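You operate a simulated robot arm through the tools that you are given. There is no shell and no other tool.

You run a simulated robot arm. Do the job below in one go: nothing can be reset, and whatever is moved stays where it is left.

## Task
Top up the brown dye tank with 100 ml from the brown bottle.
Fine: measure in cup two; bottle capped, cup back, tank lid shut; no spills. Set down upright: brown dye bottle, measuring cup two.

The check looks at the end state, three seconds after you hand in, the way a careful person would. Anything else that was tipped, shoved, dropped, spilled or broken makes it a failure. Lids that push on must go on centred and level and be pressed home; caps that screw on are set level and turned clockwise until they are tight.

## Robot
A 7-joint arm with a two-finger parallel gripper, fixed in place. Base frame: the origin is at the foot of the arm, x ahead of it, y to its left, z up; the work surface is at about z = 86. Lengths are in cm, angles in rad, forces in N, time in s.
With the tool pointing down near the work surface it reaches from about 38 to 90 cm from the base axis. Its first joint turns from -2.007 to 2.007 rad. Payload 3.91 kg.
The tool frame sits at the grasp point between the pads (the TCP): z along the fingers, y along the line on which they close. The tips reach 3 cm beyond it. Largest opening 11 cm; finger width 2, thickness 1; the body of the gripper, 4.8 by 11.2 cm, starts 5.5 cm behind the TCP.
Orientation is that of the tool frame in the base frame, as a unit quaternion [w, x, y, z]. With the fingers straight down and closing along the base's y, the tool's x points along the base's -x, its y along +y and its z along -z.

## Interface
- The arm moves only by the tool nudge_tool. Its argument "motion" is text: rows parted by semicolons, each of 7 numbers parted by spaces: the shift along the tool's x, y, z in cm, then the turn, a rotation vector about the tool's x, y, z in rad, then the closure, from 0 (fully open) to 1 (shut). In form: x y z ax ay az hand; .... A call has 1 to 20 rows; each row shifts and turns the commanded pose from where the row before left it, along the tool's axes as they then stand. Rows are played at 5 a second. More than 5 cm and 0.15 rad between two rows, or a gripper value outside its range, and nothing of the call is played. A pose out of reach is approached as far as the arm can. The call stops where the force on the tool passes 40 N (or 10 N more than at its start, if that is more) or the arm is blocked; 0.2 s more then pass. Each finger travels about 15.3 cm/s and halts on what it meets, pressing with about 42 N; the grip force reading is that of the motor and also rises with nothing between the fingers. The clock runs only during rows and for 0.2 s after the last one: add rows that do not move to give the fingers time. It gives the time, the measured TCP pose, the force on the tool (base axes), the opening and the grip force at its end, in the units of the frame above (readings bear some noise), with the torque about the TCP (base axes, N m) and any sound that the robot's microphone picked up.
- Cameras (640 x 400 px; columns grow to the right, rows downward): "scene" is fixed at [22.07, 65.08, 159]; the picture's right is [-0.83, -0.56, 0.00], its down [-0.32, 0.48, -0.82] and it looks along [0.45, -0.68, -0.58] (base axes); focal length 214 px, centre (320, 200). "wrist" rides on the gripper at [7.2, 1.7, -10.3] in the tool frame; the picture's right is [-0.23, 0.97, 0.00], its down [-0.76, -0.18, -0.62] and it looks along [-0.61, -0.14, 0.78] (tool axes); focal length 222 px, centre (320, 200). There is no depth. A picture from a camera that has moved, and an enlarged one, comes with that camera's place and axes in the base frame and with its lens.
- grab_frame(camera): a new picture of that camera. The clock stands still meanwhile.
- move_column(by): slides the trunk up (or, below 0, down) by that many cm; the arm rides with it, the base frame stays. It gives what a move gives, with no picture.
- close_up(camera, box): a new picture of the part [left, top, right, bottom] of that camera's present view, enlarged. The clock stands still meanwhile.
- finish_job(): hands the job in; it is judged then, once.

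Places have to be worked out from the pictures, the camera data and where the tool is seen. Open the gripper and draw the arm clear of the work before you hand the job in, unless the task says otherwise.

The tools are called after ">>>" as name(argument=value, ...) on one line, values as JSON. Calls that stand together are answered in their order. nudge_tool: Moves the arm, as the interface text tells. Its arguments: {"type":"object","properties":{"motion":{"type":"string"}},"required":["motion"]} The other tools are called the same way: move_column (by) slides the trunk up or down; grab_frame (camera) takes a picture; close_up (camera, box) takes an enlarged picture of a part of a camera's view; finish_job () hands the job in.

At the start:

```text
time_s: 0.0
eef_pos: [46.8, 11.5, 157.59]
ee_rot: [0.0, 0.0, 1.0, 0.0]
force: [-0.2, -0.1, -0.9]
torque: [0.01, -0.03, -0.01]
grip_width: 11.04
grip_force: 0.1
trunk travel left (down, up): [-90.0, 9.0]
```

scene: 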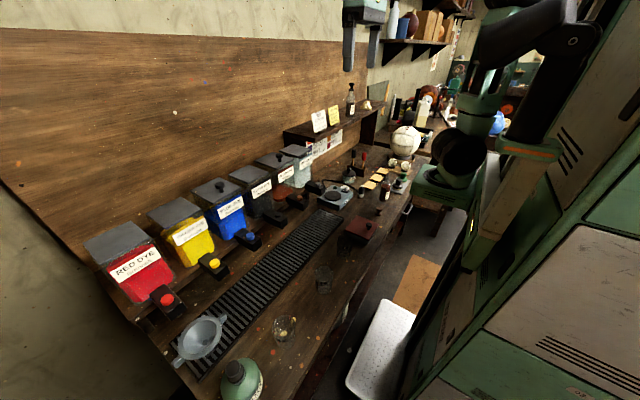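
wrist: 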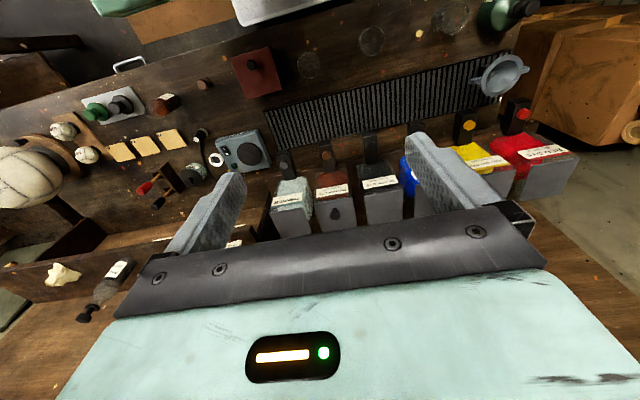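

I start by looking closely at the scene to identify the tanks, bottles and cups.

>>> close_up(camera="scene", box=[200, 120, 360, 220])

>>> close_up(camera="scene", box=[320, 130, 440, 260])

>>> close_up(camera="scene", box=[160, 220, 400, 400])

>>> close_up(camera="wrist", box=[60, 0, 320, 200])

>>> close_up(camera="wrist", box=[300, 0, 600, 200])

```text
4.00 times, centred on (280, 170) of scene
camera zoom: at [22.07, 65.08, 159.0], right [-0.83, -0.56, 0.0], down [-0.32, 0.48, -0.82], along [0.45, -0.68, -0.58], focal length 858 px, centre (480, 320)
```

zoom: 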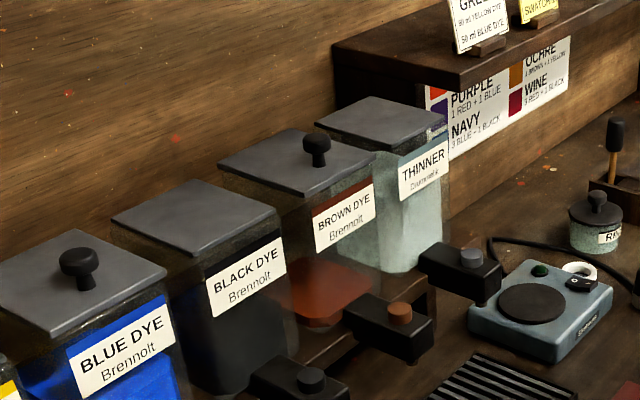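

```text
3.08 times, centred on (380, 195) of scene
camera zoom: at [22.07, 65.08, 159.0], right [-0.83, -0.56, 0.0], down [-0.32, 0.48, -0.82], along [0.45, -0.68, -0.58], focal length 660 px, centre (135, 215)
```

zoom: 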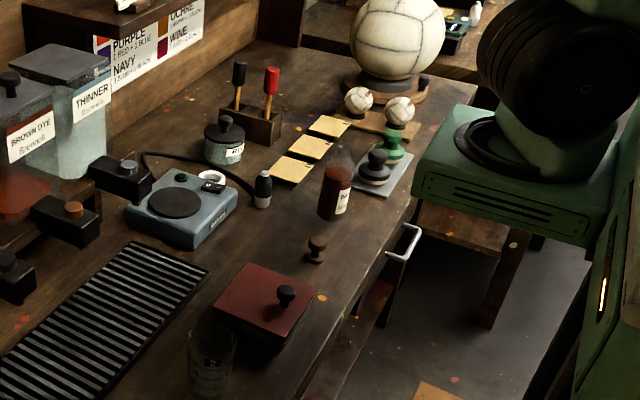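

```text
2.22 times, centred on (280, 310) of scene
camera zoom: at [22.07, 65.08, 159.0], right [-0.83, -0.56, 0.0], down [-0.32, 0.48, -0.82], along [0.45, -0.68, -0.58], focal length 477 px, centre (409, -44)
```

zoom: 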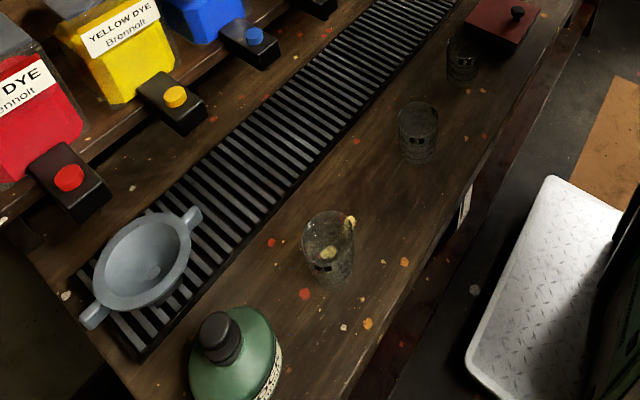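

```text
2.00 times, centred on (190, 100) of wrist
camera zoom: at [39.53, 13.18, 167.86], right [0.23, 0.97, 0.0], down [0.76, -0.18, 0.62], along [0.61, -0.14, -0.78], focal length 444 px, centre (580, 400)
```

zoom: 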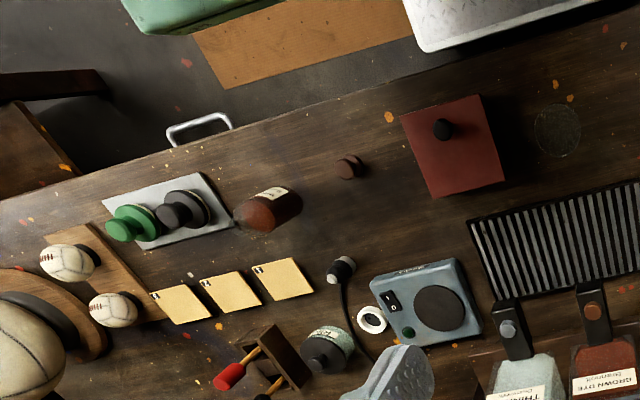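

```text
2.00 times, centred on (450, 100) of wrist
camera zoom: at [39.53, 13.18, 167.86], right [0.23, 0.97, 0.0], down [0.76, -0.18, 0.62], along [0.61, -0.14, -0.78], focal length 444 px, centre (60, 400)
```

zoom: 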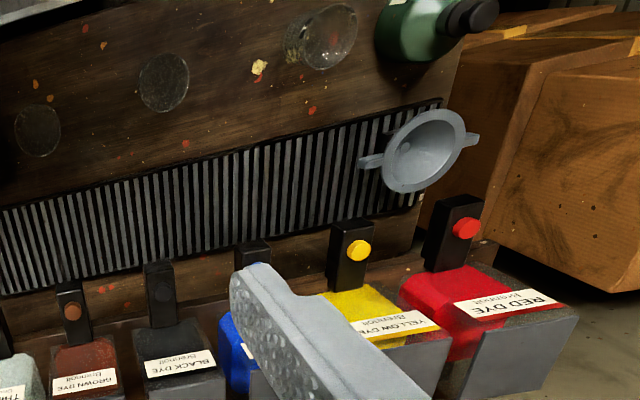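

Now I zoom in on the individual items to read labels and see the caps.

>>> close_up(camera="scene", box=[365, 165, 415, 220])

>>> close_up(camera="scene", box=[300, 260, 380, 310])

>>> close_up(camera="scene", box=[260, 305, 340, 355])

>>> close_up(camera="scene", box=[340, 220, 400, 295])

>>> close_up(camera="scene", box=[240, 140, 320, 220])

>>> close_up(camera="scene", box=[280, 80, 380, 160])

>>> close_up(camera="wrist", box=[140, 70, 260, 145])

```text
7.27 times, centred on (390, 192) of scene
camera zoom: at [22.07, 65.08, 159.0], right [-0.83, -0.56, 0.0], down [-0.32, 0.48, -0.82], along [0.45, -0.68, -0.58], focal length 1560 px, centre (-189, 254)
```

zoom: 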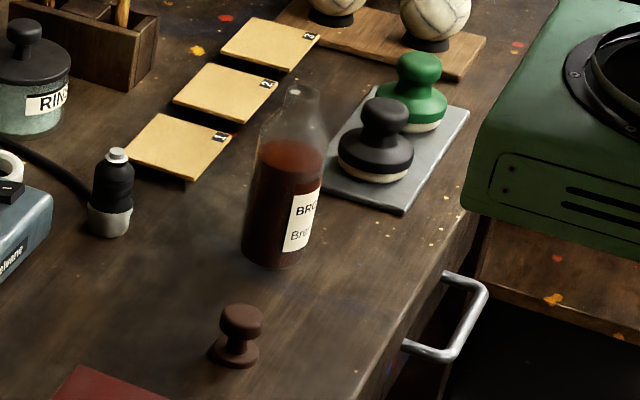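

```text
8.00 times, centred on (340, 285) of scene
camera zoom: at [22.07, 65.08, 159.0], right [-0.83, -0.56, 0.0], down [-0.32, 0.48, -0.82], along [0.45, -0.68, -0.58], focal length 1716 px, centre (160, -480)
```

zoom: 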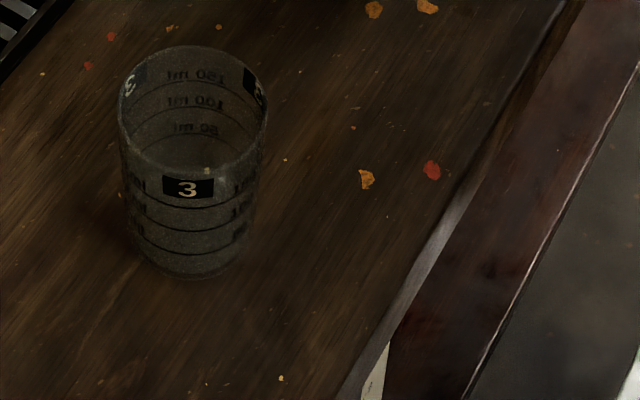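

```text
8.00 times, centred on (300, 330) of scene
camera zoom: at [22.07, 65.08, 159.0], right [-0.83, -0.56, 0.0], down [-0.32, 0.48, -0.82], along [0.45, -0.68, -0.58], focal length 1716 px, centre (480, -840)
```

zoom: 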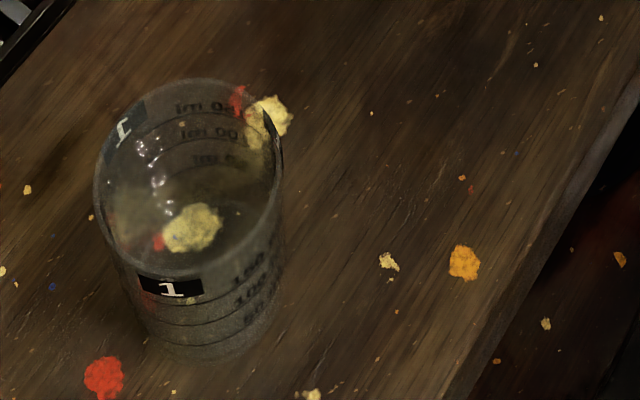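

```text
5.33 times, centred on (370, 258) of scene
camera zoom: at [22.07, 65.08, 159.0], right [-0.83, -0.56, 0.0], down [-0.32, 0.48, -0.82], along [0.45, -0.68, -0.58], focal length 1144 px, centre (53, -107)
```

zoom: 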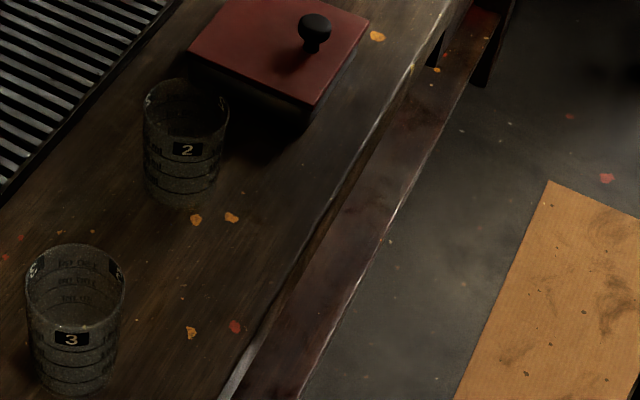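

```text
5.00 times, centred on (280, 180) of scene
camera zoom: at [22.07, 65.08, 159.0], right [-0.83, -0.56, 0.0], down [-0.32, 0.48, -0.82], along [0.45, -0.68, -0.58], focal length 1072 px, centre (520, 300)
```

zoom: 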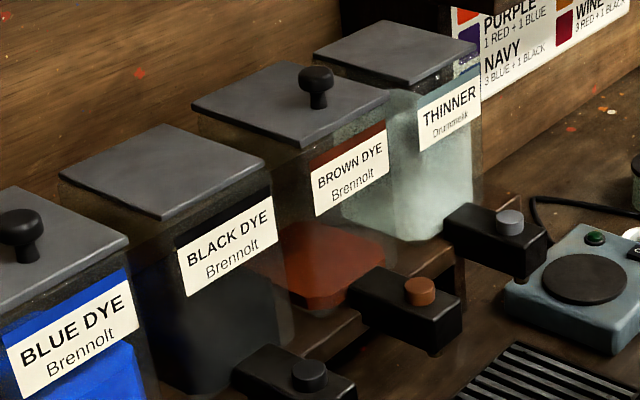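

```text
5.00 times, centred on (330, 120) of scene
camera zoom: at [22.07, 65.08, 159.0], right [-0.83, -0.56, 0.0], down [-0.32, 0.48, -0.82], along [0.45, -0.68, -0.58], focal length 1072 px, centre (270, 600)
```

zoom: 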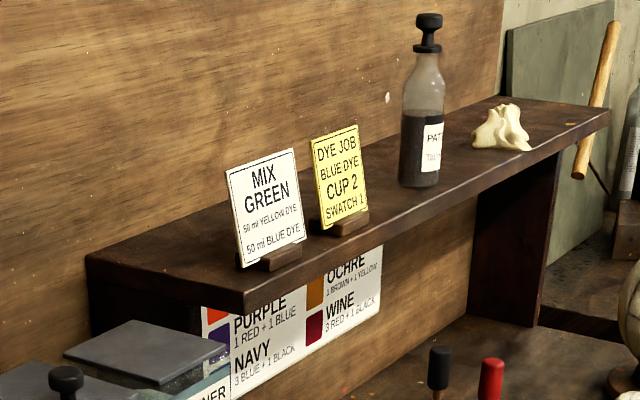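

```text
5.33 times, centred on (200, 108) of wrist
camera zoom: at [39.53, 13.18, 167.86], right [0.23, 0.97, 0.0], down [0.76, -0.18, 0.62], along [0.61, -0.14, -0.78], focal length 1185 px, centre (960, 693)
```

zoom: 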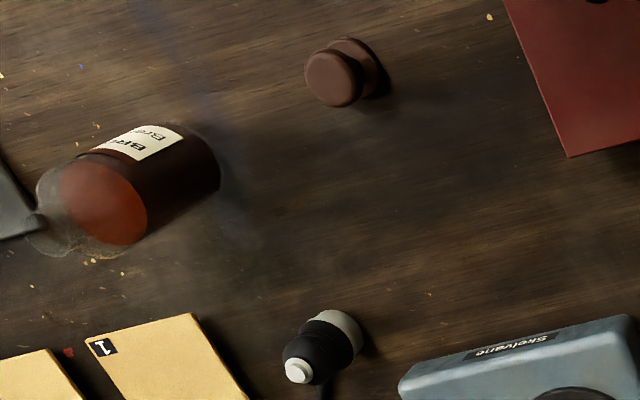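

Bottle is already open (stopper stands at about (45,-27)), bottle at about (48,-42), cup 2 at about (47,8), brown tank lid knob at about (79,8,124). I lower the trunk some to get nearer views and more triangulation.

>>> move_column(by=-35)

>>> grab_frame(camera="wrist")

>>> grab_frame(camera="scene")

```text
time_s: 3.4
eef_pos: [46.84, 11.61, 122.65]
ee_rot: [0.0, 0.0, 1.0, -0.001]
force: [0.2, 0.2, 0.0]
torque: [0.01, -0.01, -0.02]
grip_width: 10.99
grip_force: 0.1
trunk travel left (down, up): [-55.0, 44.0]
```

```text
taken
camera wrist: at [39.52, 13.18, 132.86], right [0.23, 0.97, 0.0], down [0.76, -0.18, 0.62], along [0.61, -0.14, -0.78], focal length 222 px, centre (320, 200)
```

wrist: 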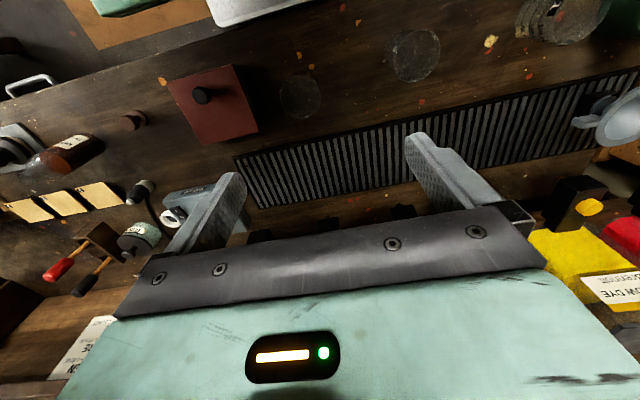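

```text
taken
```

scene: 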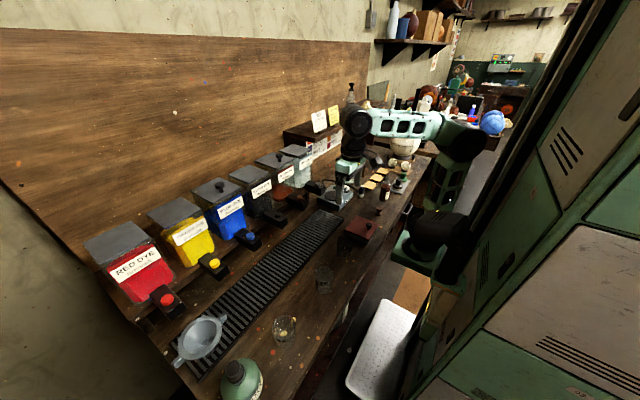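

The arm works fine. I raise the trunk again and move forward so the wrist camera sees the brown tank lid from above.

>>> move_column(by=20)

>>> nudge_tool(motion="-3 0 0 0 0 0 0; -3 -0.5 0 0 0 0 0; -3 -0.5 0 0 0 0 0; -3 -0.5 0 0 0 0 0; -3 -0.5 0 0 0 0 0; -3 -0.5 0 0 0 0 0; 0 0 0 0 0 0 0")

>>> grab_frame(camera="wrist")

>>> grab_frame(camera="scene")

```text
time_s: 5.6
eef_pos: [46.74, 11.54, 142.62]
ee_rot: [0.0, 0.0, 1.0, 0.001]
force: [-0.3, -0.8, -0.9]
torque: [0.03, -0.02, -0.01]
grip_width: 11.01
grip_force: 0.0
trunk travel left (down, up): [-75.0, 24.0]
```

```text
time_s: 7.2
eef_pos: [64.84, 9.02, 142.52]
ee_rot: [0.001, 0.0, 1.0, -0.001]
force: [0.0, 0.3, 0.2]
torque: [0.01, 0.01, 0.02]
grip_width: 11.02
grip_force: 0.0
trunk travel left (down, up): [-75.0, 24.0]
```

```text
taken
camera wrist: at [57.56, 10.75, 152.85], right [0.23, 0.97, 0.0], down [0.76, -0.18, 0.62], along [0.61, -0.14, -0.78], focal length 222 px, centre (320, 200)
```

wrist: 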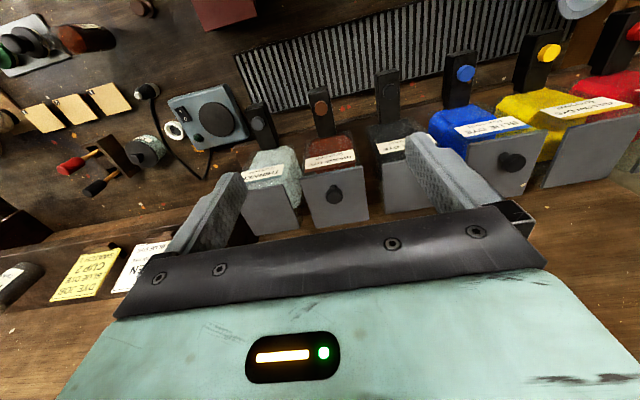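

```text
taken
```

scene: 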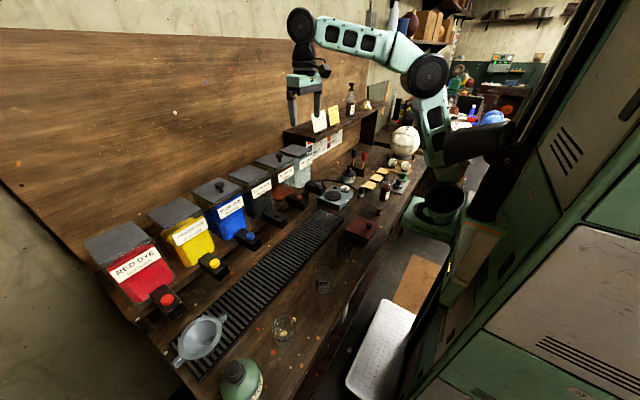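

Let me enlarge the wrist view around the brown lid to see its shape and neighbours.

>>> close_up(camera="wrist", box=[230, 90, 430, 240])

>>> close_up(camera="scene", box=[245, 140, 315, 190])

```text
2.67 times, centred on (330, 165) of wrist
camera zoom: at [57.56, 10.75, 152.85], right [0.23, 0.97, 0.0], down [0.76, -0.18, 0.62], along [0.61, -0.14, -0.78], focal length 592 px, centre (293, 293)
```

zoom: 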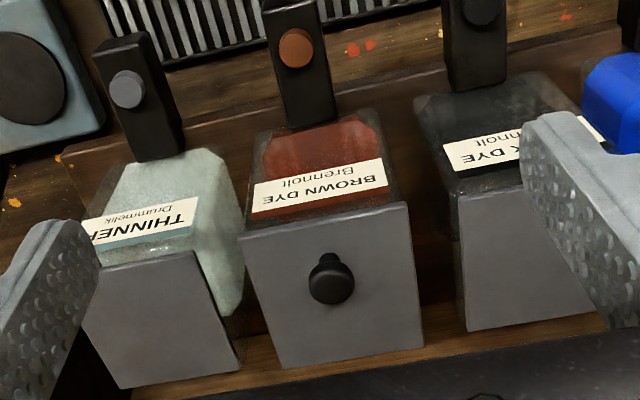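

```text
8.00 times, centred on (280, 165) of scene
camera zoom: at [22.07, 65.08, 159.0], right [-0.83, -0.56, 0.0], down [-0.32, 0.48, -0.82], along [0.45, -0.68, -0.58], focal length 1716 px, centre (640, 480)
```

zoom: 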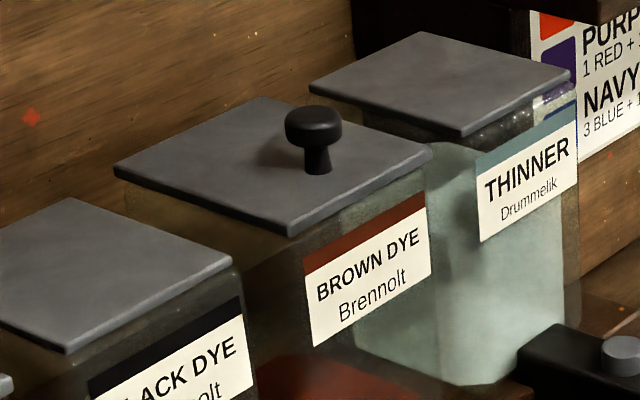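

Knob triangulates to about (79.0, 8.2, 124.5), toward the front of the lid (x≈75–87), so the lid might be hinged at the back. I look at details of the lid's back edge and the blue one for comparison.

>>> close_up(camera="scene", box=[255, 148, 300, 172])

>>> close_up(camera="scene", box=[180, 165, 250, 225])

>>> close_up(camera="wrist", box=[300, 160, 390, 220])

>>> close_up(camera="wrist", box=[440, 80, 640, 220])

```text
14.22 times, centred on (278, 160) of scene
camera zoom: at [22.07, 65.08, 159.0], right [-0.83, -0.56, 0.0], down [-0.32, 0.48, -0.82], along [0.45, -0.68, -0.58], focal length 3050 px, centre (924, 769)
```

zoom: 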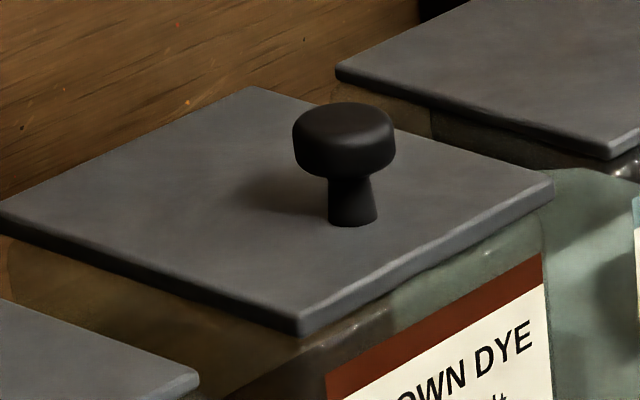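

```text
6.67 times, centred on (215, 195) of scene
camera zoom: at [22.07, 65.08, 159.0], right [-0.83, -0.56, 0.0], down [-0.32, 0.48, -0.82], along [0.45, -0.68, -0.58], focal length 1430 px, centre (1020, 233)
```

zoom: 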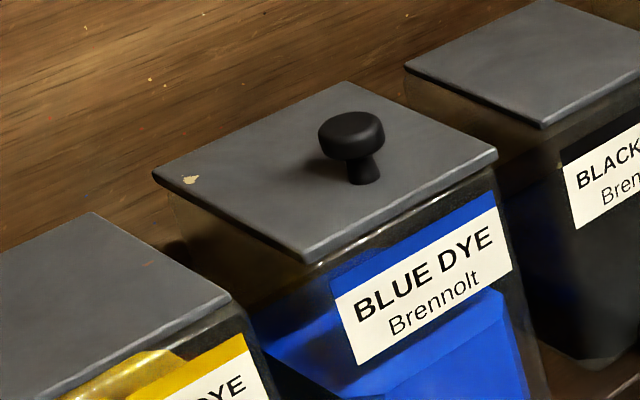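

```text
6.67 times, centred on (345, 190) of wrist
camera zoom: at [57.56, 10.75, 152.85], right [0.23, 0.97, 0.0], down [0.76, -0.18, 0.62], along [0.61, -0.14, -0.78], focal length 1481 px, centre (153, 267)
```

zoom: 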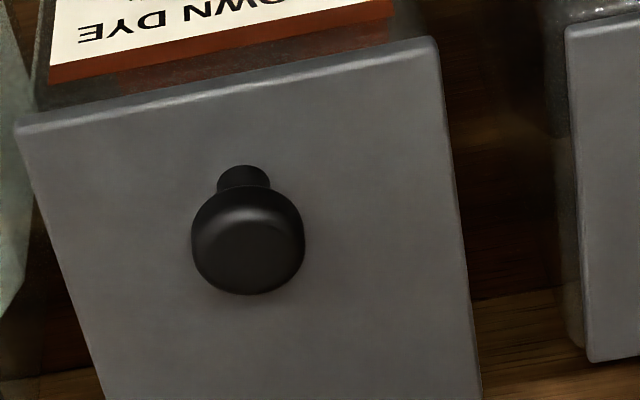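

```text
2.86 times, centred on (540, 150) of wrist
camera zoom: at [57.56, 10.75, 152.85], right [0.23, 0.97, 0.0], down [0.76, -0.18, 0.62], along [0.61, -0.14, -0.78], focal length 635 px, centre (-309, 343)
```

zoom: 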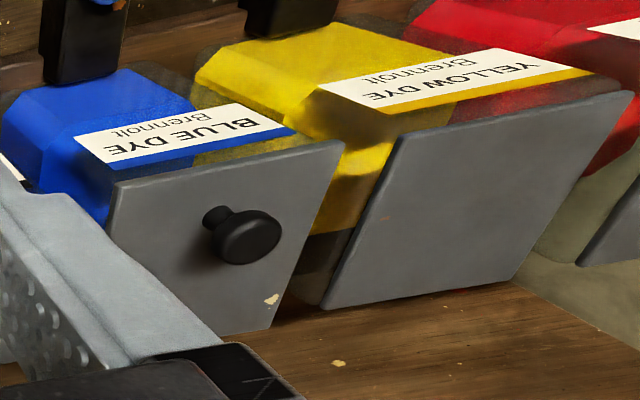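

Knob base is clearly offset halfway toward the front edge, suggesting a rear hinge. I move forward and over it to view the lid's rear edge and the wall.

>>> nudge_tool(motion="-3 0 0 0 0 0 0; -3 0 -1 0 0 0 0; -3 0 -1 0 0 0 0; -3 0 -1 0 0 0 0; -2 0 0 0 0 0 0; 0 0 0 0 0 0 0")

>>> grab_frame(camera="wrist")

>>> grab_frame(camera="scene")

```text
time_s: 8.6
eef_pos: [73.2, 8.02, 143.07]
ee_rot: [0.002, -0.001, 1.0, 0.0]
force: [-1.1, 0.7, 0.2]
torque: [0.02, 0.01, 0.01]
grip_width: 11.0
grip_force: 0.0
out of reach, approached as far as the arm can: row 3, 4, 5
trunk travel left (down, up): [-75.0, 24.0]
```

```text
taken
camera wrist: at [65.96, 9.63, 153.4], right [0.23, 0.97, 0.0], down [0.76, -0.18, 0.63], along [0.61, -0.14, -0.78], focal length 222 px, centre (320, 200)
```

wrist: 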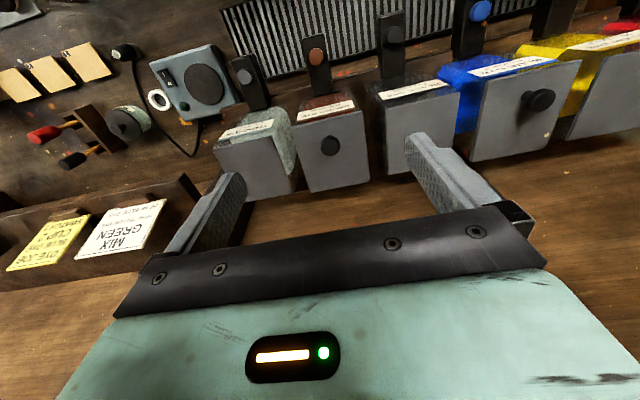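

```text
taken
```

scene: 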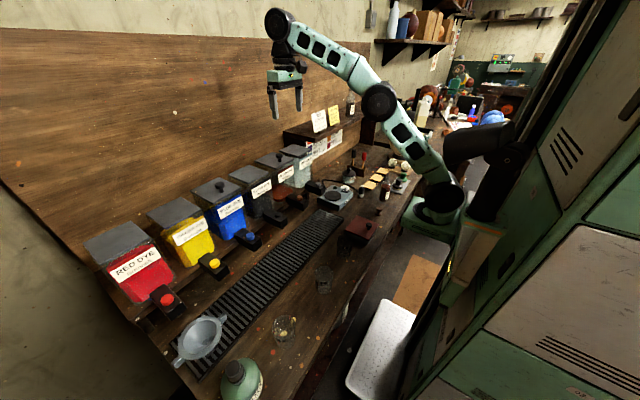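

Out of reach at this trunk height; I raise the trunk and come back down with the arm to get more forward reach.

>>> move_column(by=22)

>>> nudge_tool(motion="0 0 3 0 0 0 0; 0 0 3 0 0 0 0; 0 0 3 0 0 0 0; 0 0 3 0 0 0 0; -2 0 3 0 0 0 0; -2 0 2 0 0 0 0; 0 0 0 0 0 0 0")

>>> grab_frame(camera="wrist")

```text
time_s: 10.9
eef_pos: [73.18, 8.02, 165.13]
ee_rot: [0.001, 0.0, 1.0, 0.001]
force: [-0.1, 0.2, -0.3]
torque: [0.0, 0.02, 0.0]
grip_width: 11.02
grip_force: 0.1
trunk travel left (down, up): [-97.0, 2.0]
```

```text
time_s: 12.5
eef_pos: [77.26, 8.0, 148.27]
ee_rot: [0.002, 0.0, 1.0, 0.001]
force: [0.8, -0.3, 0.3]
torque: [0.01, -0.03, 0.02]
grip_width: 10.99
grip_force: 0.0
trunk travel left (down, up): [-97.0, 2.0]
```

```text
taken
camera wrist: at [69.99, 9.65, 158.38], right [0.23, 0.97, 0.0], down [0.76, -0.18, 0.63], along [0.61, -0.14, -0.78], focal length 222 px, centre (320, 200)
```

wrist: 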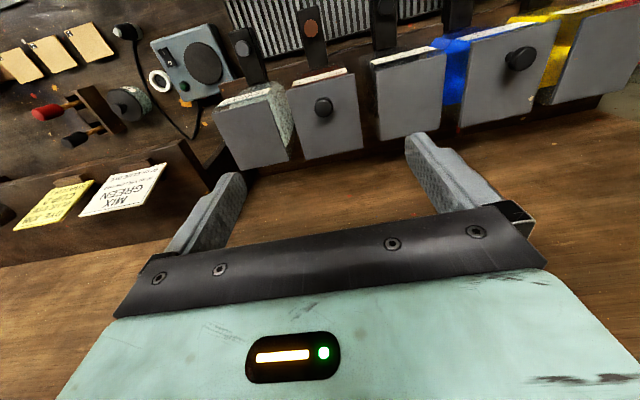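

>>> close_up(camera="wrist", box=[270, 60, 410, 180])

>>> close_up(camera="wrist", box=[430, 20, 610, 140])

```text
3.33 times, centred on (340, 120) of wrist
camera zoom: at [69.99, 9.65, 158.38], right [0.23, 0.97, 0.0], down [0.76, -0.18, 0.63], along [0.61, -0.14, -0.78], focal length 740 px, centre (253, 467)
```

zoom: 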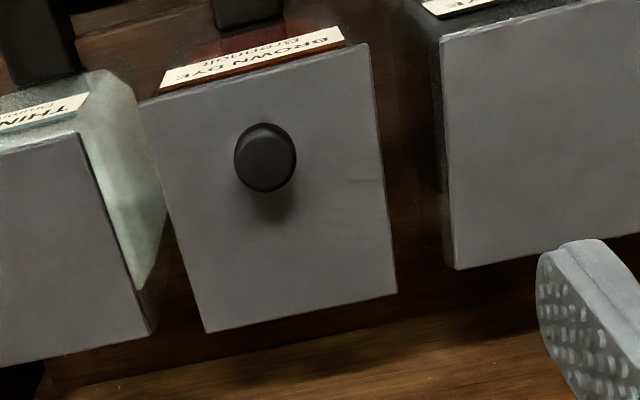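

```text
3.33 times, centred on (520, 80) of wrist
camera zoom: at [69.99, 9.65, 158.38], right [0.23, 0.97, 0.0], down [0.76, -0.18, 0.63], along [0.61, -0.14, -0.78], focal length 740 px, centre (-347, 600)
```

zoom: 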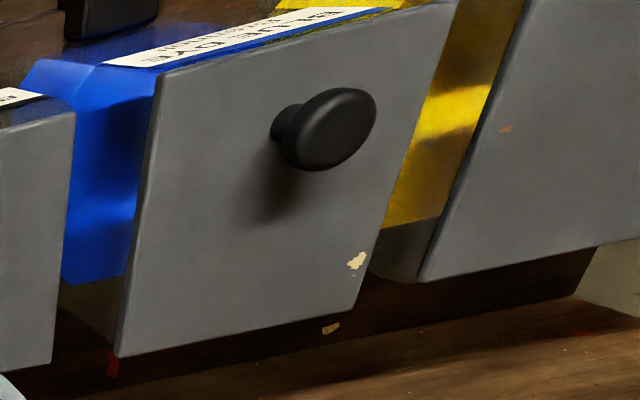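

Lid spans about x 76.7–88.7, y 2.9–13.2, top z≈121.5; knob at (79.2, 8.1). I back up a little and tilt the tool to point forward (10° below horizontal), closing axis along y, so I can take the knob from the front.

>>> nudge_tool(motion="3 0 0 0 0 0 0; 3 0.1 0 0 0 0 0; 2 0 0 0 -0.14 0 0; 0 0 0 0 -0.14 0 0; 0 0 0 0 -0.14 0 0; 0 0 0 0 -0.14 0 0; 0 0 0 0 -0.14 0 0; 0 0 0 0 -0.14 0 0; 0 0 0 0 -0.14 0 0; 0 0 0 0 -0.14 0 0; 0 0 0 0 -0.14 0 0; 0 0 0 0 -0.136 0 0; 0 0 0 0 0 0 0.25; 0 0 0 0 0 0 0.25")

>>> grab_frame(camera="scene")

>>> grab_frame(camera="wrist")

```text
time_s: 15.5
eef_pos: [69.26, 8.1, 148.1]
ee_rot: [0.644, 0.0, 0.765, 0.001]
force: [0.5, 0.0, -0.6]
torque: [0.01, 0.01, 0.01]
grip_width: 8.26
grip_force: 0.0
trunk travel left (down, up): [-97.0, 2.0]
```

```text
taken
```

scene: 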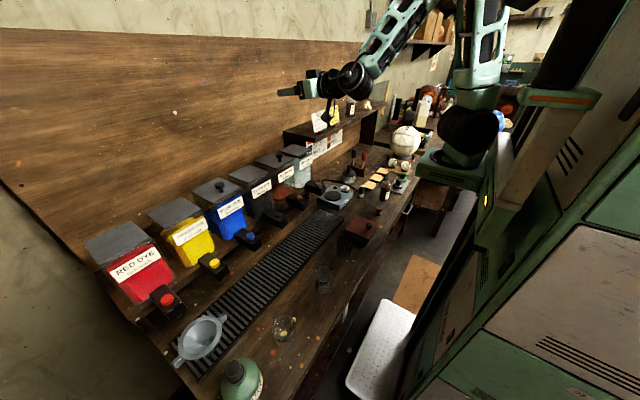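

```text
taken
camera wrist: at [57.87, 9.78, 142.73], right [0.04, 0.97, 0.23], down [-0.48, -0.18, 0.86], along [0.87, -0.14, 0.46], focal length 222 px, centre (320, 200)
```

wrist: 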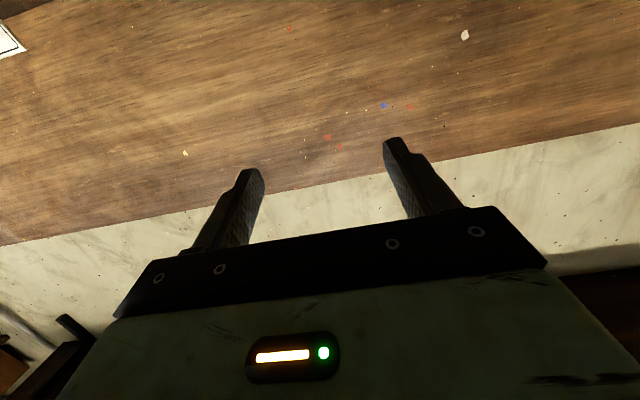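

The wall lies well behind the lid (around x≈100). I lower the trunk so the fingers are at knob-head height.

>>> move_column(by=-23.9)

>>> grab_frame(camera="scene")

>>> close_up(camera="scene", box=[245, 130, 335, 190])

```text
time_s: 18.0
eef_pos: [69.3, 8.13, 124.34]
ee_rot: [0.644, 0.0, 0.765, 0.001]
force: [-0.2, -0.1, 0.2]
torque: [-0.03, 0.01, 0.0]
grip_width: 8.23
grip_force: 0.2
trunk travel left (down, up): [-73.1, 25.9]
```

```text
taken
```

scene: 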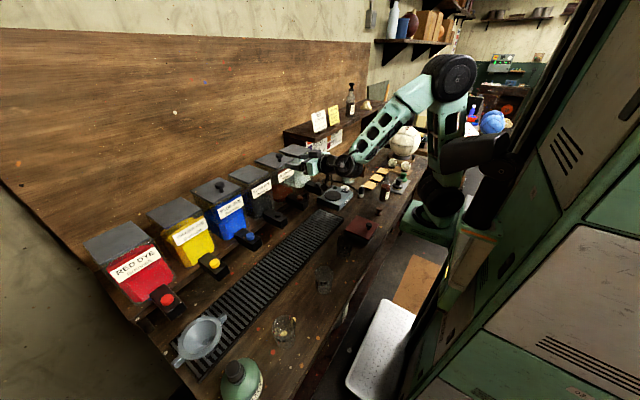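

```text
6.67 times, centred on (290, 160) of scene
camera zoom: at [22.07, 65.08, 159.0], right [-0.83, -0.56, 0.0], down [-0.32, 0.48, -0.82], along [0.45, -0.68, -0.58], focal length 1430 px, centre (520, 467)
```

zoom: 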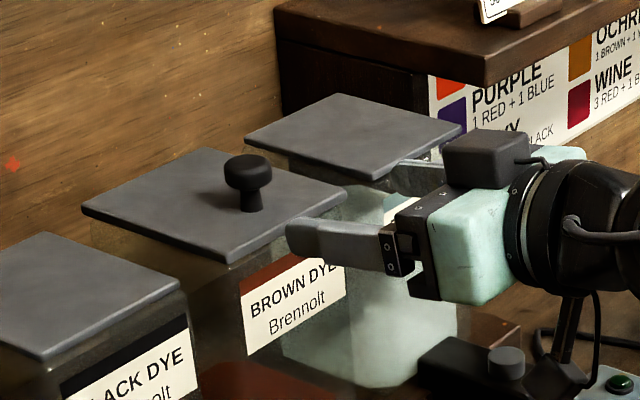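

Fingers project where expected, knob about level with them. I move forward 10 cm so the pads straddle the knob head.

>>> nudge_tool(motion="-0.43 0 2.49 0 0 0 0.25; -0.43 0 2.49 0 0 0 0.25; -0.43 0 2.49 0 0 0 0.25; -0.43 0 2.49 0 0 0 0.25; 0 0 0 0 0 0 0.25")

>>> close_up(camera="scene", box=[245, 130, 335, 190])

>>> grab_frame(camera="wrist")

```text
time_s: 19.2
eef_pos: [79.45, 8.3, 124.33]
ee_rot: [0.644, 0.0, 0.765, 0.001]
force: [0.2, 0.3, 0.6]
torque: [0.02, 0.0, 0.0]
grip_width: 8.26
grip_force: 0.0
trunk travel left (down, up): [-73.1, 25.9]
```

```text
6.67 times, centred on (290, 160) of scene
camera zoom: at [22.07, 65.08, 159.0], right [-0.83, -0.56, 0.0], down [-0.32, 0.48, -0.82], along [0.45, -0.68, -0.58], focal length 1430 px, centre (520, 467)
```

zoom: 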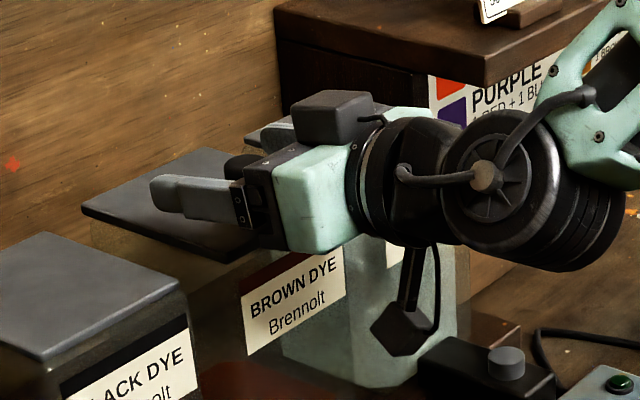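

```text
taken
camera wrist: at [68.03, 9.94, 118.89], right [0.04, 0.97, 0.23], down [-0.48, -0.18, 0.86], along [0.87, -0.14, 0.46], focal length 222 px, centre (320, 200)
```

wrist: 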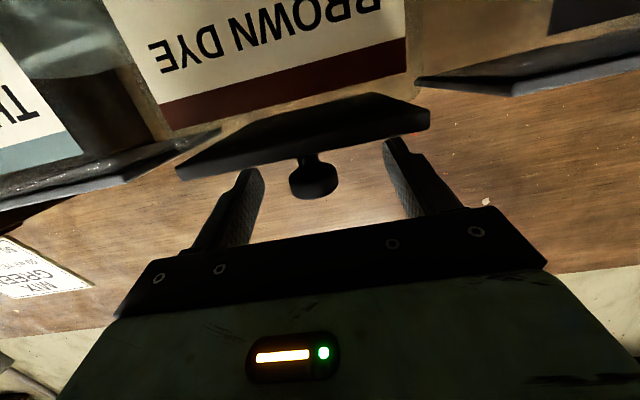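

The knob is centred between the pads; I close on it.

>>> nudge_tool(motion="0 0 0 0 0 0 0.6; 0 0 0 0 0 0 1; 0 0 0 0 0 0 1; 0 0 0 0 0 0 1")

>>> close_up(camera="wrist", box=[160, 60, 480, 260])

```text
time_s: 20.2
eef_pos: [79.53, 7.97, 124.35]
ee_rot: [0.644, 0.003, 0.765, -0.001]
force: [-1.8, -15.3, 0.4]
torque: [-0.16, 0.04, -0.17]
grip_width: 2.72
grip_force: 45.2
trunk travel left (down, up): [-73.1, 25.9]
```

```text
2.00 times, centred on (320, 160) of wrist
camera zoom: at [68.04, 9.71, 118.88], right [0.04, 0.97, 0.23], down [-0.48, -0.18, 0.86], along [0.87, -0.15, 0.46], focal length 444 px, centre (320, 280)
```

zoom: 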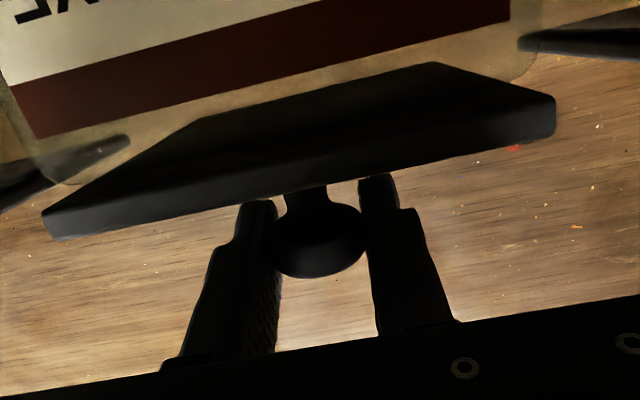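

Gripped, with a 15 N sideways load meaning the lid is held firmly in y. I relax that offset and lift slightly (0.8 cm) to see whether it hinges.

>>> nudge_tool(motion="0 -0.3 0 0 0 0 1; -0.2 0 -0.03 0 0 0 1; -0.2 0 -0.03 0 0 0 1; -0.2 0 -0.03 0 0 0 1; -0.2 0 -0.03 0 0 0 1; 0 0 0 0 0 0 1")

>>> close_up(camera="wrist", box=[160, 60, 480, 260])

>>> close_up(camera="scene", box=[245, 130, 335, 190])

```text
time_s: 21.6
eef_pos: [79.52, 8.08, 124.97]
ee_rot: [0.642, 0.0, 0.766, 0.001]
force: [10.2, 5.8, -15.6]
torque: [0.02, 0.99, 0.01]
grip_width: 2.75
grip_force: 45.2
trunk travel left (down, up): [-73.1, 25.9]
```

```text
2.00 times, centred on (320, 160) of wrist
camera zoom: at [68.03, 9.62, 119.51], right [0.04, 0.97, 0.22], down [-0.48, -0.18, 0.86], along [0.88, -0.14, 0.46], focal length 444 px, centre (320, 280)
```

zoom: 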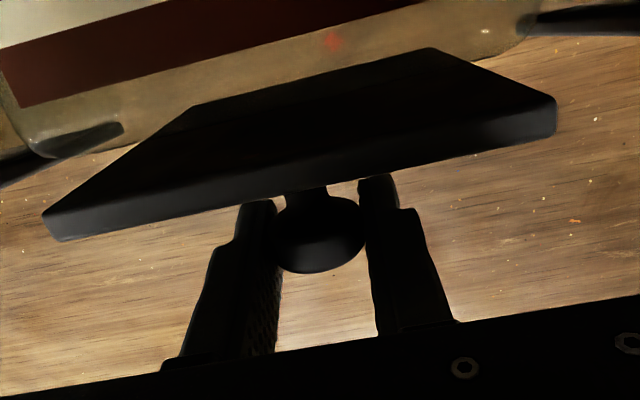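

```text
6.67 times, centred on (290, 160) of scene
camera zoom: at [22.07, 65.08, 159.0], right [-0.83, -0.56, 0.0], down [-0.32, 0.48, -0.82], along [0.45, -0.68, -0.58], focal length 1430 px, centre (520, 467)
```

zoom: 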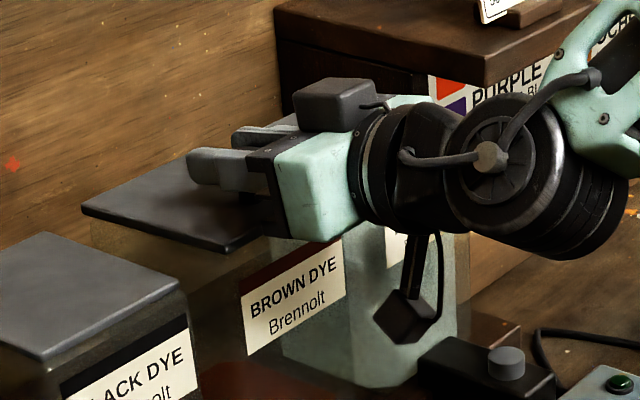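

The back edge stays put while the front rises, with a restoring torque: it is hinged at the rear. I now follow the arc around the hinge (~9.7 cm beyond the TCP along the tool), turning the tool with the lid.

>>> nudge_tool(motion="-0.04 0 0.23 0 0.085 0 1; 0 0 0 0 0 0 1; -0.58 0 0.1 0 0.06 0 1; -0.58 0 0.1 0 0.06 0 1; 0 0 0 0 0 0 1")

>>> close_up(camera="scene", box=[245, 130, 335, 190])

```text
time_s: 22.8
eef_pos: [80.07, 8.09, 126.27]
ee_rot: [0.563, 0.0, 0.826, 0.001]
force: [1.2, 10.3, 12.3]
torque: [0.15, -1.28, 0.09]
grip_width: 2.69
grip_force: 45.7
trunk travel left (down, up): [-73.1, 25.9]
```

```text
6.67 times, centred on (290, 160) of scene
camera zoom: at [22.07, 65.08, 159.0], right [-0.83, -0.56, 0.0], down [-0.32, 0.48, -0.82], along [0.45, -0.68, -0.58], focal length 1430 px, centre (520, 467)
```

zoom: 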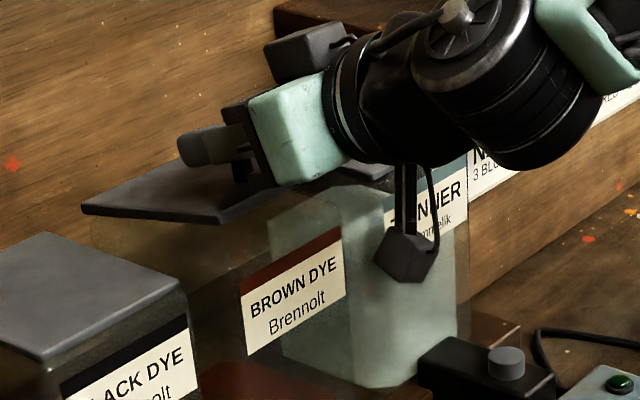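

Torque reversed (-1.28), so the hand is a little over-rotated relative to the lid. I raise along the arc without turning to relax it.

>>> nudge_tool(motion="-0.4 0 0.07 0 0 0 1; 0 0 0 0 0 0 1")

```text
time_s: 23.4
eef_pos: [80.1, 8.01, 126.24]
ee_rot: [0.56, -0.001, 0.828, 0.001]
force: [-17.8, 11.1, 1.6]
torque: [0.12, 0.75, 0.07]
grip_width: 2.73
grip_force: 45.4
trunk travel left (down, up): [-73.1, 25.9]
```

Readings are unsettled; I hold still and read again, with pictures.

>>> nudge_tool(motion="0 0 0 0 0 0 1; 0 0 0 0 0 0 1; 0 0 0 0 0 0 1")

>>> grab_frame(camera="wrist")

>>> close_up(camera="scene", box=[245, 120, 335, 180])

```text
time_s: 24.2
eef_pos: [80.29, 8.05, 126.38]
ee_rot: [0.561, 0.0, 0.828, 0.0]
force: [-18.8, 13.1, -6.1]
torque: [0.13, 1.36, 0.1]
grip_width: 2.74
grip_force: 45.3
trunk travel left (down, up): [-73.1, 25.9]
```

```text
taken
camera wrist: at [67.96, 9.62, 123.44], right [0.08, 0.97, 0.21], down [-0.3, -0.18, 0.94], along [0.95, -0.14, 0.28], focal length 222 px, centre (320, 200)
```

wrist: 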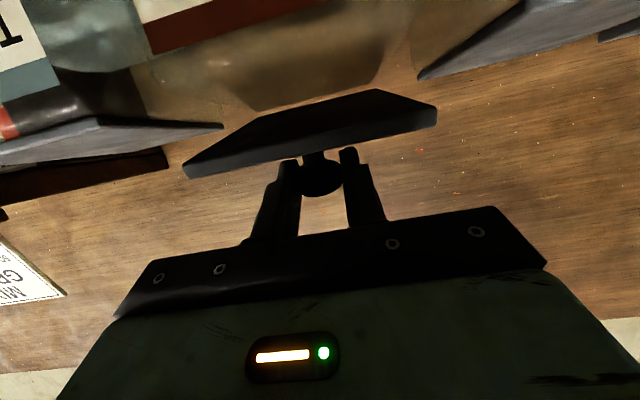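

```text
6.67 times, centred on (290, 150) of scene
camera zoom: at [22.07, 65.08, 159.0], right [-0.83, -0.56, 0.0], down [-0.32, 0.48, -0.82], along [0.45, -0.68, -0.58], focal length 1430 px, centre (520, 533)
```

zoom: 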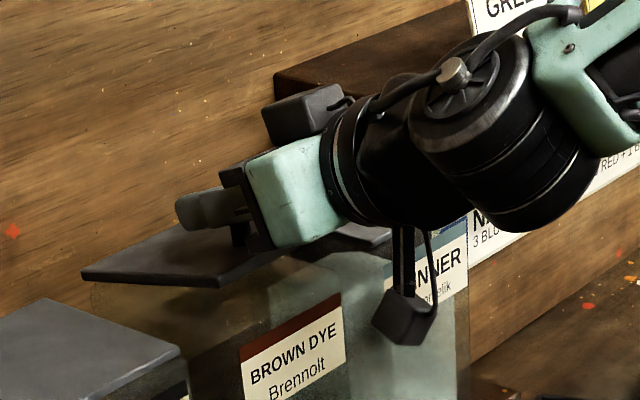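

The lid behaves as a free hinge and my arc is nearly right; the hand just needs a bit more turn. I continue opening in small steps.

>>> nudge_tool(motion="0 0 0 0 0.022 0 1; -0.58 0 0.09 0 0.06 0 1; -0.58 0 0.09 0 0.06 0 1; -0.58 0 0.09 0 0.06 0 1; 0 0 0 0 0 0 1; 0 0 0 0 0 0 1")

```text
time_s: 25.6
eef_pos: [81.34, 8.04, 128.07]
ee_rot: [0.477, -0.001, 0.879, 0.001]
force: [0.7, 20.2, 9.9]
torque: [0.35, -0.79, -0.07]
grip_width: 2.72
grip_force: 44.9
trunk travel left (down, up): [-73.1, 25.9]
```

Lateral load has grown to 20 N; I shift +y slightly and continue the arc.

>>> nudge_tool(motion="-0.1 0.2 0 0 0 0 1; -0.58 0.1 0.09 0 0.059 0 1; -0.58 0 0.09 0 0.059 0 1; -0.58 0 0.09 0 0.059 0 1; -0.58 0 0.09 0 0.059 0 1; 0 0 0 0 0 0 1; 0 0 0 0 0 0 1")

>>> grab_frame(camera="scene")

```text
time_s: 27.2
eef_pos: [83.23, 7.97, 129.55]
ee_rot: [0.369, 0.001, 0.929, -0.001]
force: [1.2, 1.8, 8.5]
torque: [0.05, -0.58, -0.02]
grip_width: 2.67
grip_force: 44.8
trunk travel left (down, up): [-73.1, 25.9]
```

```text
taken
```

scene: 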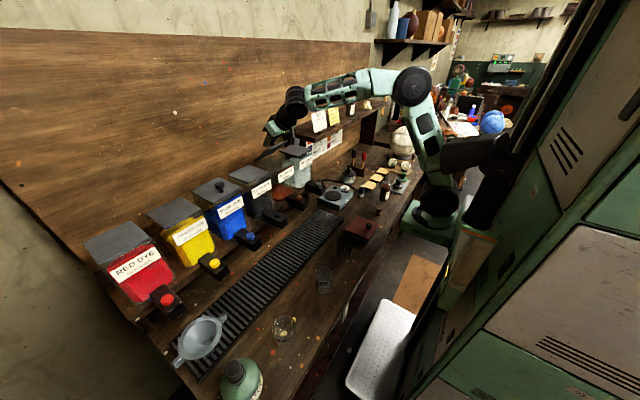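

Lid is about 37° open and following well. Before going on I judge the arm will run out of forward reach at this trunk height, so I return down the arc to ~13° and test if the lid stays by itself.

>>> nudge_tool(motion="0.58 0 -0.055 0 -0.06 0 1; 0.58 0 -0.055 0 -0.06 0 1; 0.58 0 -0.055 0 -0.06 0 1; 0.58 0 -0.055 0 -0.06 0 1; 0.58 0 -0.055 0 -0.06 0 1; 0.58 0 -0.055 0 -0.06 0 1; 0.58 0 -0.055 0 -0.06 0 1; 0 0 0 0 0 0 1; 0 0 0 0 0 0 1")

```text
time_s: 29.2
eef_pos: [80.22, 8.07, 126.4]
ee_rot: [0.554, 0.001, 0.833, 0.0]
force: [-20.7, -11.6, -3.0]
torque: [-0.1, 1.35, -0.07]
grip_width: 2.68
grip_force: 45.2
trunk travel left (down, up): [-73.1, 25.9]
```

Now I open the fingers slightly to see if the lid holds its angle.

>>> nudge_tool(motion="0 0 0 0 0 0 0.6; 0 0 0 0 0 0 0.45; 0 0 0 0 0 0 0.45; 0 0 0 0 0 0 0.45")

>>> close_up(camera="scene", box=[245, 120, 335, 180])

>>> grab_frame(camera="wrist")

```text
time_s: 30.2
eef_pos: [80.46, 8.23, 126.56]
ee_rot: [0.556, 0.001, 0.831, 0.0]
force: [-0.1, -0.1, -0.1]
torque: [0.02, 0.01, 0.0]
grip_width: 6.05
grip_force: 0.1
trunk travel left (down, up): [-73.1, 25.9]
```

```text
6.67 times, centred on (290, 150) of scene
camera zoom: at [22.07, 65.08, 159.0], right [-0.83, -0.56, 0.0], down [-0.32, 0.48, -0.82], along [0.45, -0.68, -0.58], focal length 1430 px, centre (520, 533)
```

zoom: 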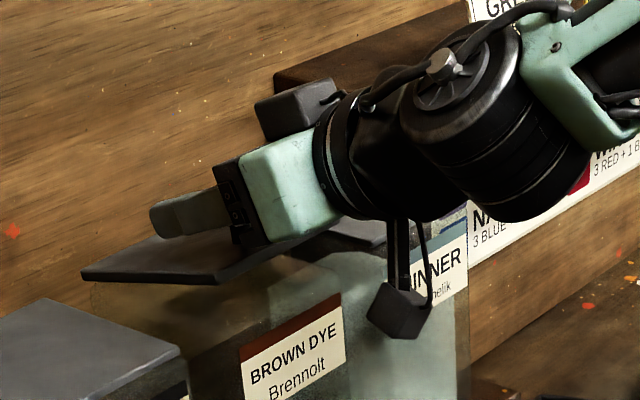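

```text
taken
camera wrist: at [68.13, 9.79, 123.82], right [0.09, 0.97, 0.21], down [-0.28, -0.18, 0.94], along [0.96, -0.14, 0.26], focal length 222 px, centre (320, 200)
```

wrist: 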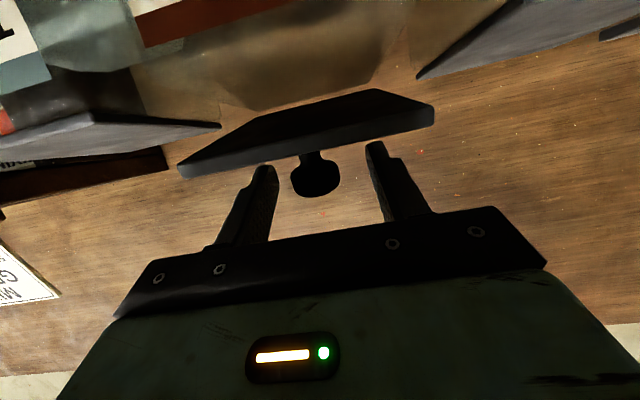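

The lid holds its angle by hinge friction. So I regrip the knob and open further to ~45°, then I can push it the rest of the way from underneath.

>>> nudge_tool(motion="0.1 -0.1 -0.2 0 0 0 0.6; 0 0 0 0 0 0 1; 0 0 0 0 0 0 1; 0 0 0 0 0 0 1; -0.58 0 0.09 0 0.059 0 1; -0.58 0 0.09 0 0.059 0 1; -0.58 0 0.09 0 0.059 0 1; -0.58 0 0.09 0 0.059 0 1; 0 0 0 0 0 0 1; 0 0 0 0 0 0 1")

```text
time_s: 32.4
eef_pos: [81.69, 7.98, 128.43]
ee_rot: [0.454, 0.001, 0.891, 0.0]
force: [11.4, -1.7, -0.4]
torque: [0.01, -0.83, 0.01]
grip_width: 2.68
grip_force: 45.4
trunk travel left (down, up): [-73.1, 25.9]
```

>>> nudge_tool(motion="-0.58 0 0.1 0 0.057 0 1; -0.58 0 0.1 0 0.057 0 1; -0.58 0 0.1 0 0.057 0 1; -0.58 0 0.1 0 0.058 0 1; -0.58 0 0.1 0 0.058 0 1; -0.58 0 0.1 0 0.058 0 1; 0 0 0 0 0 0 1; 0 0 0 0 0 0 1")

>>> grab_frame(camera="scene")

```text
time_s: 34.2
eef_pos: [84.49, 8.01, 130.45]
ee_rot: [0.292, 0.0, 0.956, 0.0]
force: [14.0, -1.3, -5.0]
torque: [0.02, -1.13, 0.03]
grip_width: 2.68
grip_force: 45.0
trunk travel left (down, up): [-73.1, 25.9]
```

```text
taken
```

scene: 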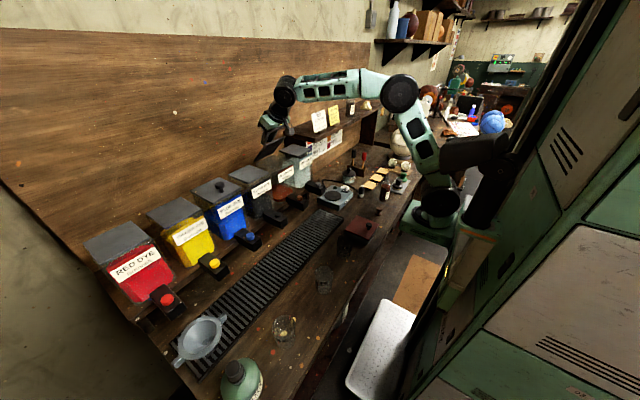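

About 46° open. I release and retreat along the tool axis.

>>> nudge_tool(motion="0 0 0 0 0 0 0.6; 0 0 0 0 0 0 0.4; 0 0 0 0 0 0 0.4; 0 0 -2 0 0 0 0.4; 0 0 -3 0 0 0 0.4; 0 0 -3 0 0 0 0.4; 0 0 -3 0 0 0 0.4; 0 0 0 0 0 0 0.4; 0 0 0 0 0 0 0.4")

>>> grab_frame(camera="wrist")

>>> close_up(camera="scene", box=[245, 120, 335, 180])

```text
time_s: 36.2
eef_pos: [78.27, 8.08, 139.64]
ee_rot: [0.293, 0.001, 0.956, 0.001]
force: [-0.3, 0.5, -0.3]
torque: [0.04, 0.04, -0.03]
grip_width: 6.6
grip_force: 0.1
trunk travel left (down, up): [-73.1, 25.9]
```

```text
taken
camera wrist: at [66.5, 9.76, 144.05], right [0.19, 0.97, 0.13], down [0.28, -0.18, 0.94], along [0.94, -0.14, -0.31], focal length 222 px, centre (320, 200)
```

wrist: 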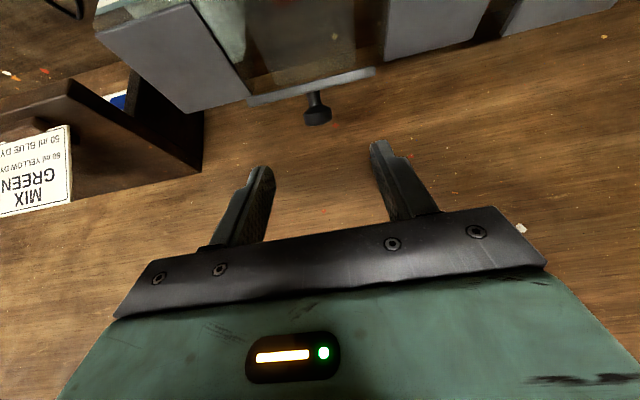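

```text
6.67 times, centred on (290, 150) of scene
camera zoom: at [22.07, 65.08, 159.0], right [-0.83, -0.56, 0.0], down [-0.32, 0.48, -0.82], along [0.45, -0.68, -0.58], focal length 1430 px, centre (520, 533)
```

zoom: 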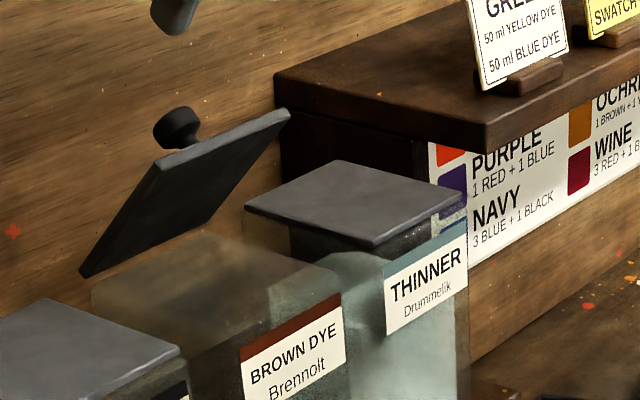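

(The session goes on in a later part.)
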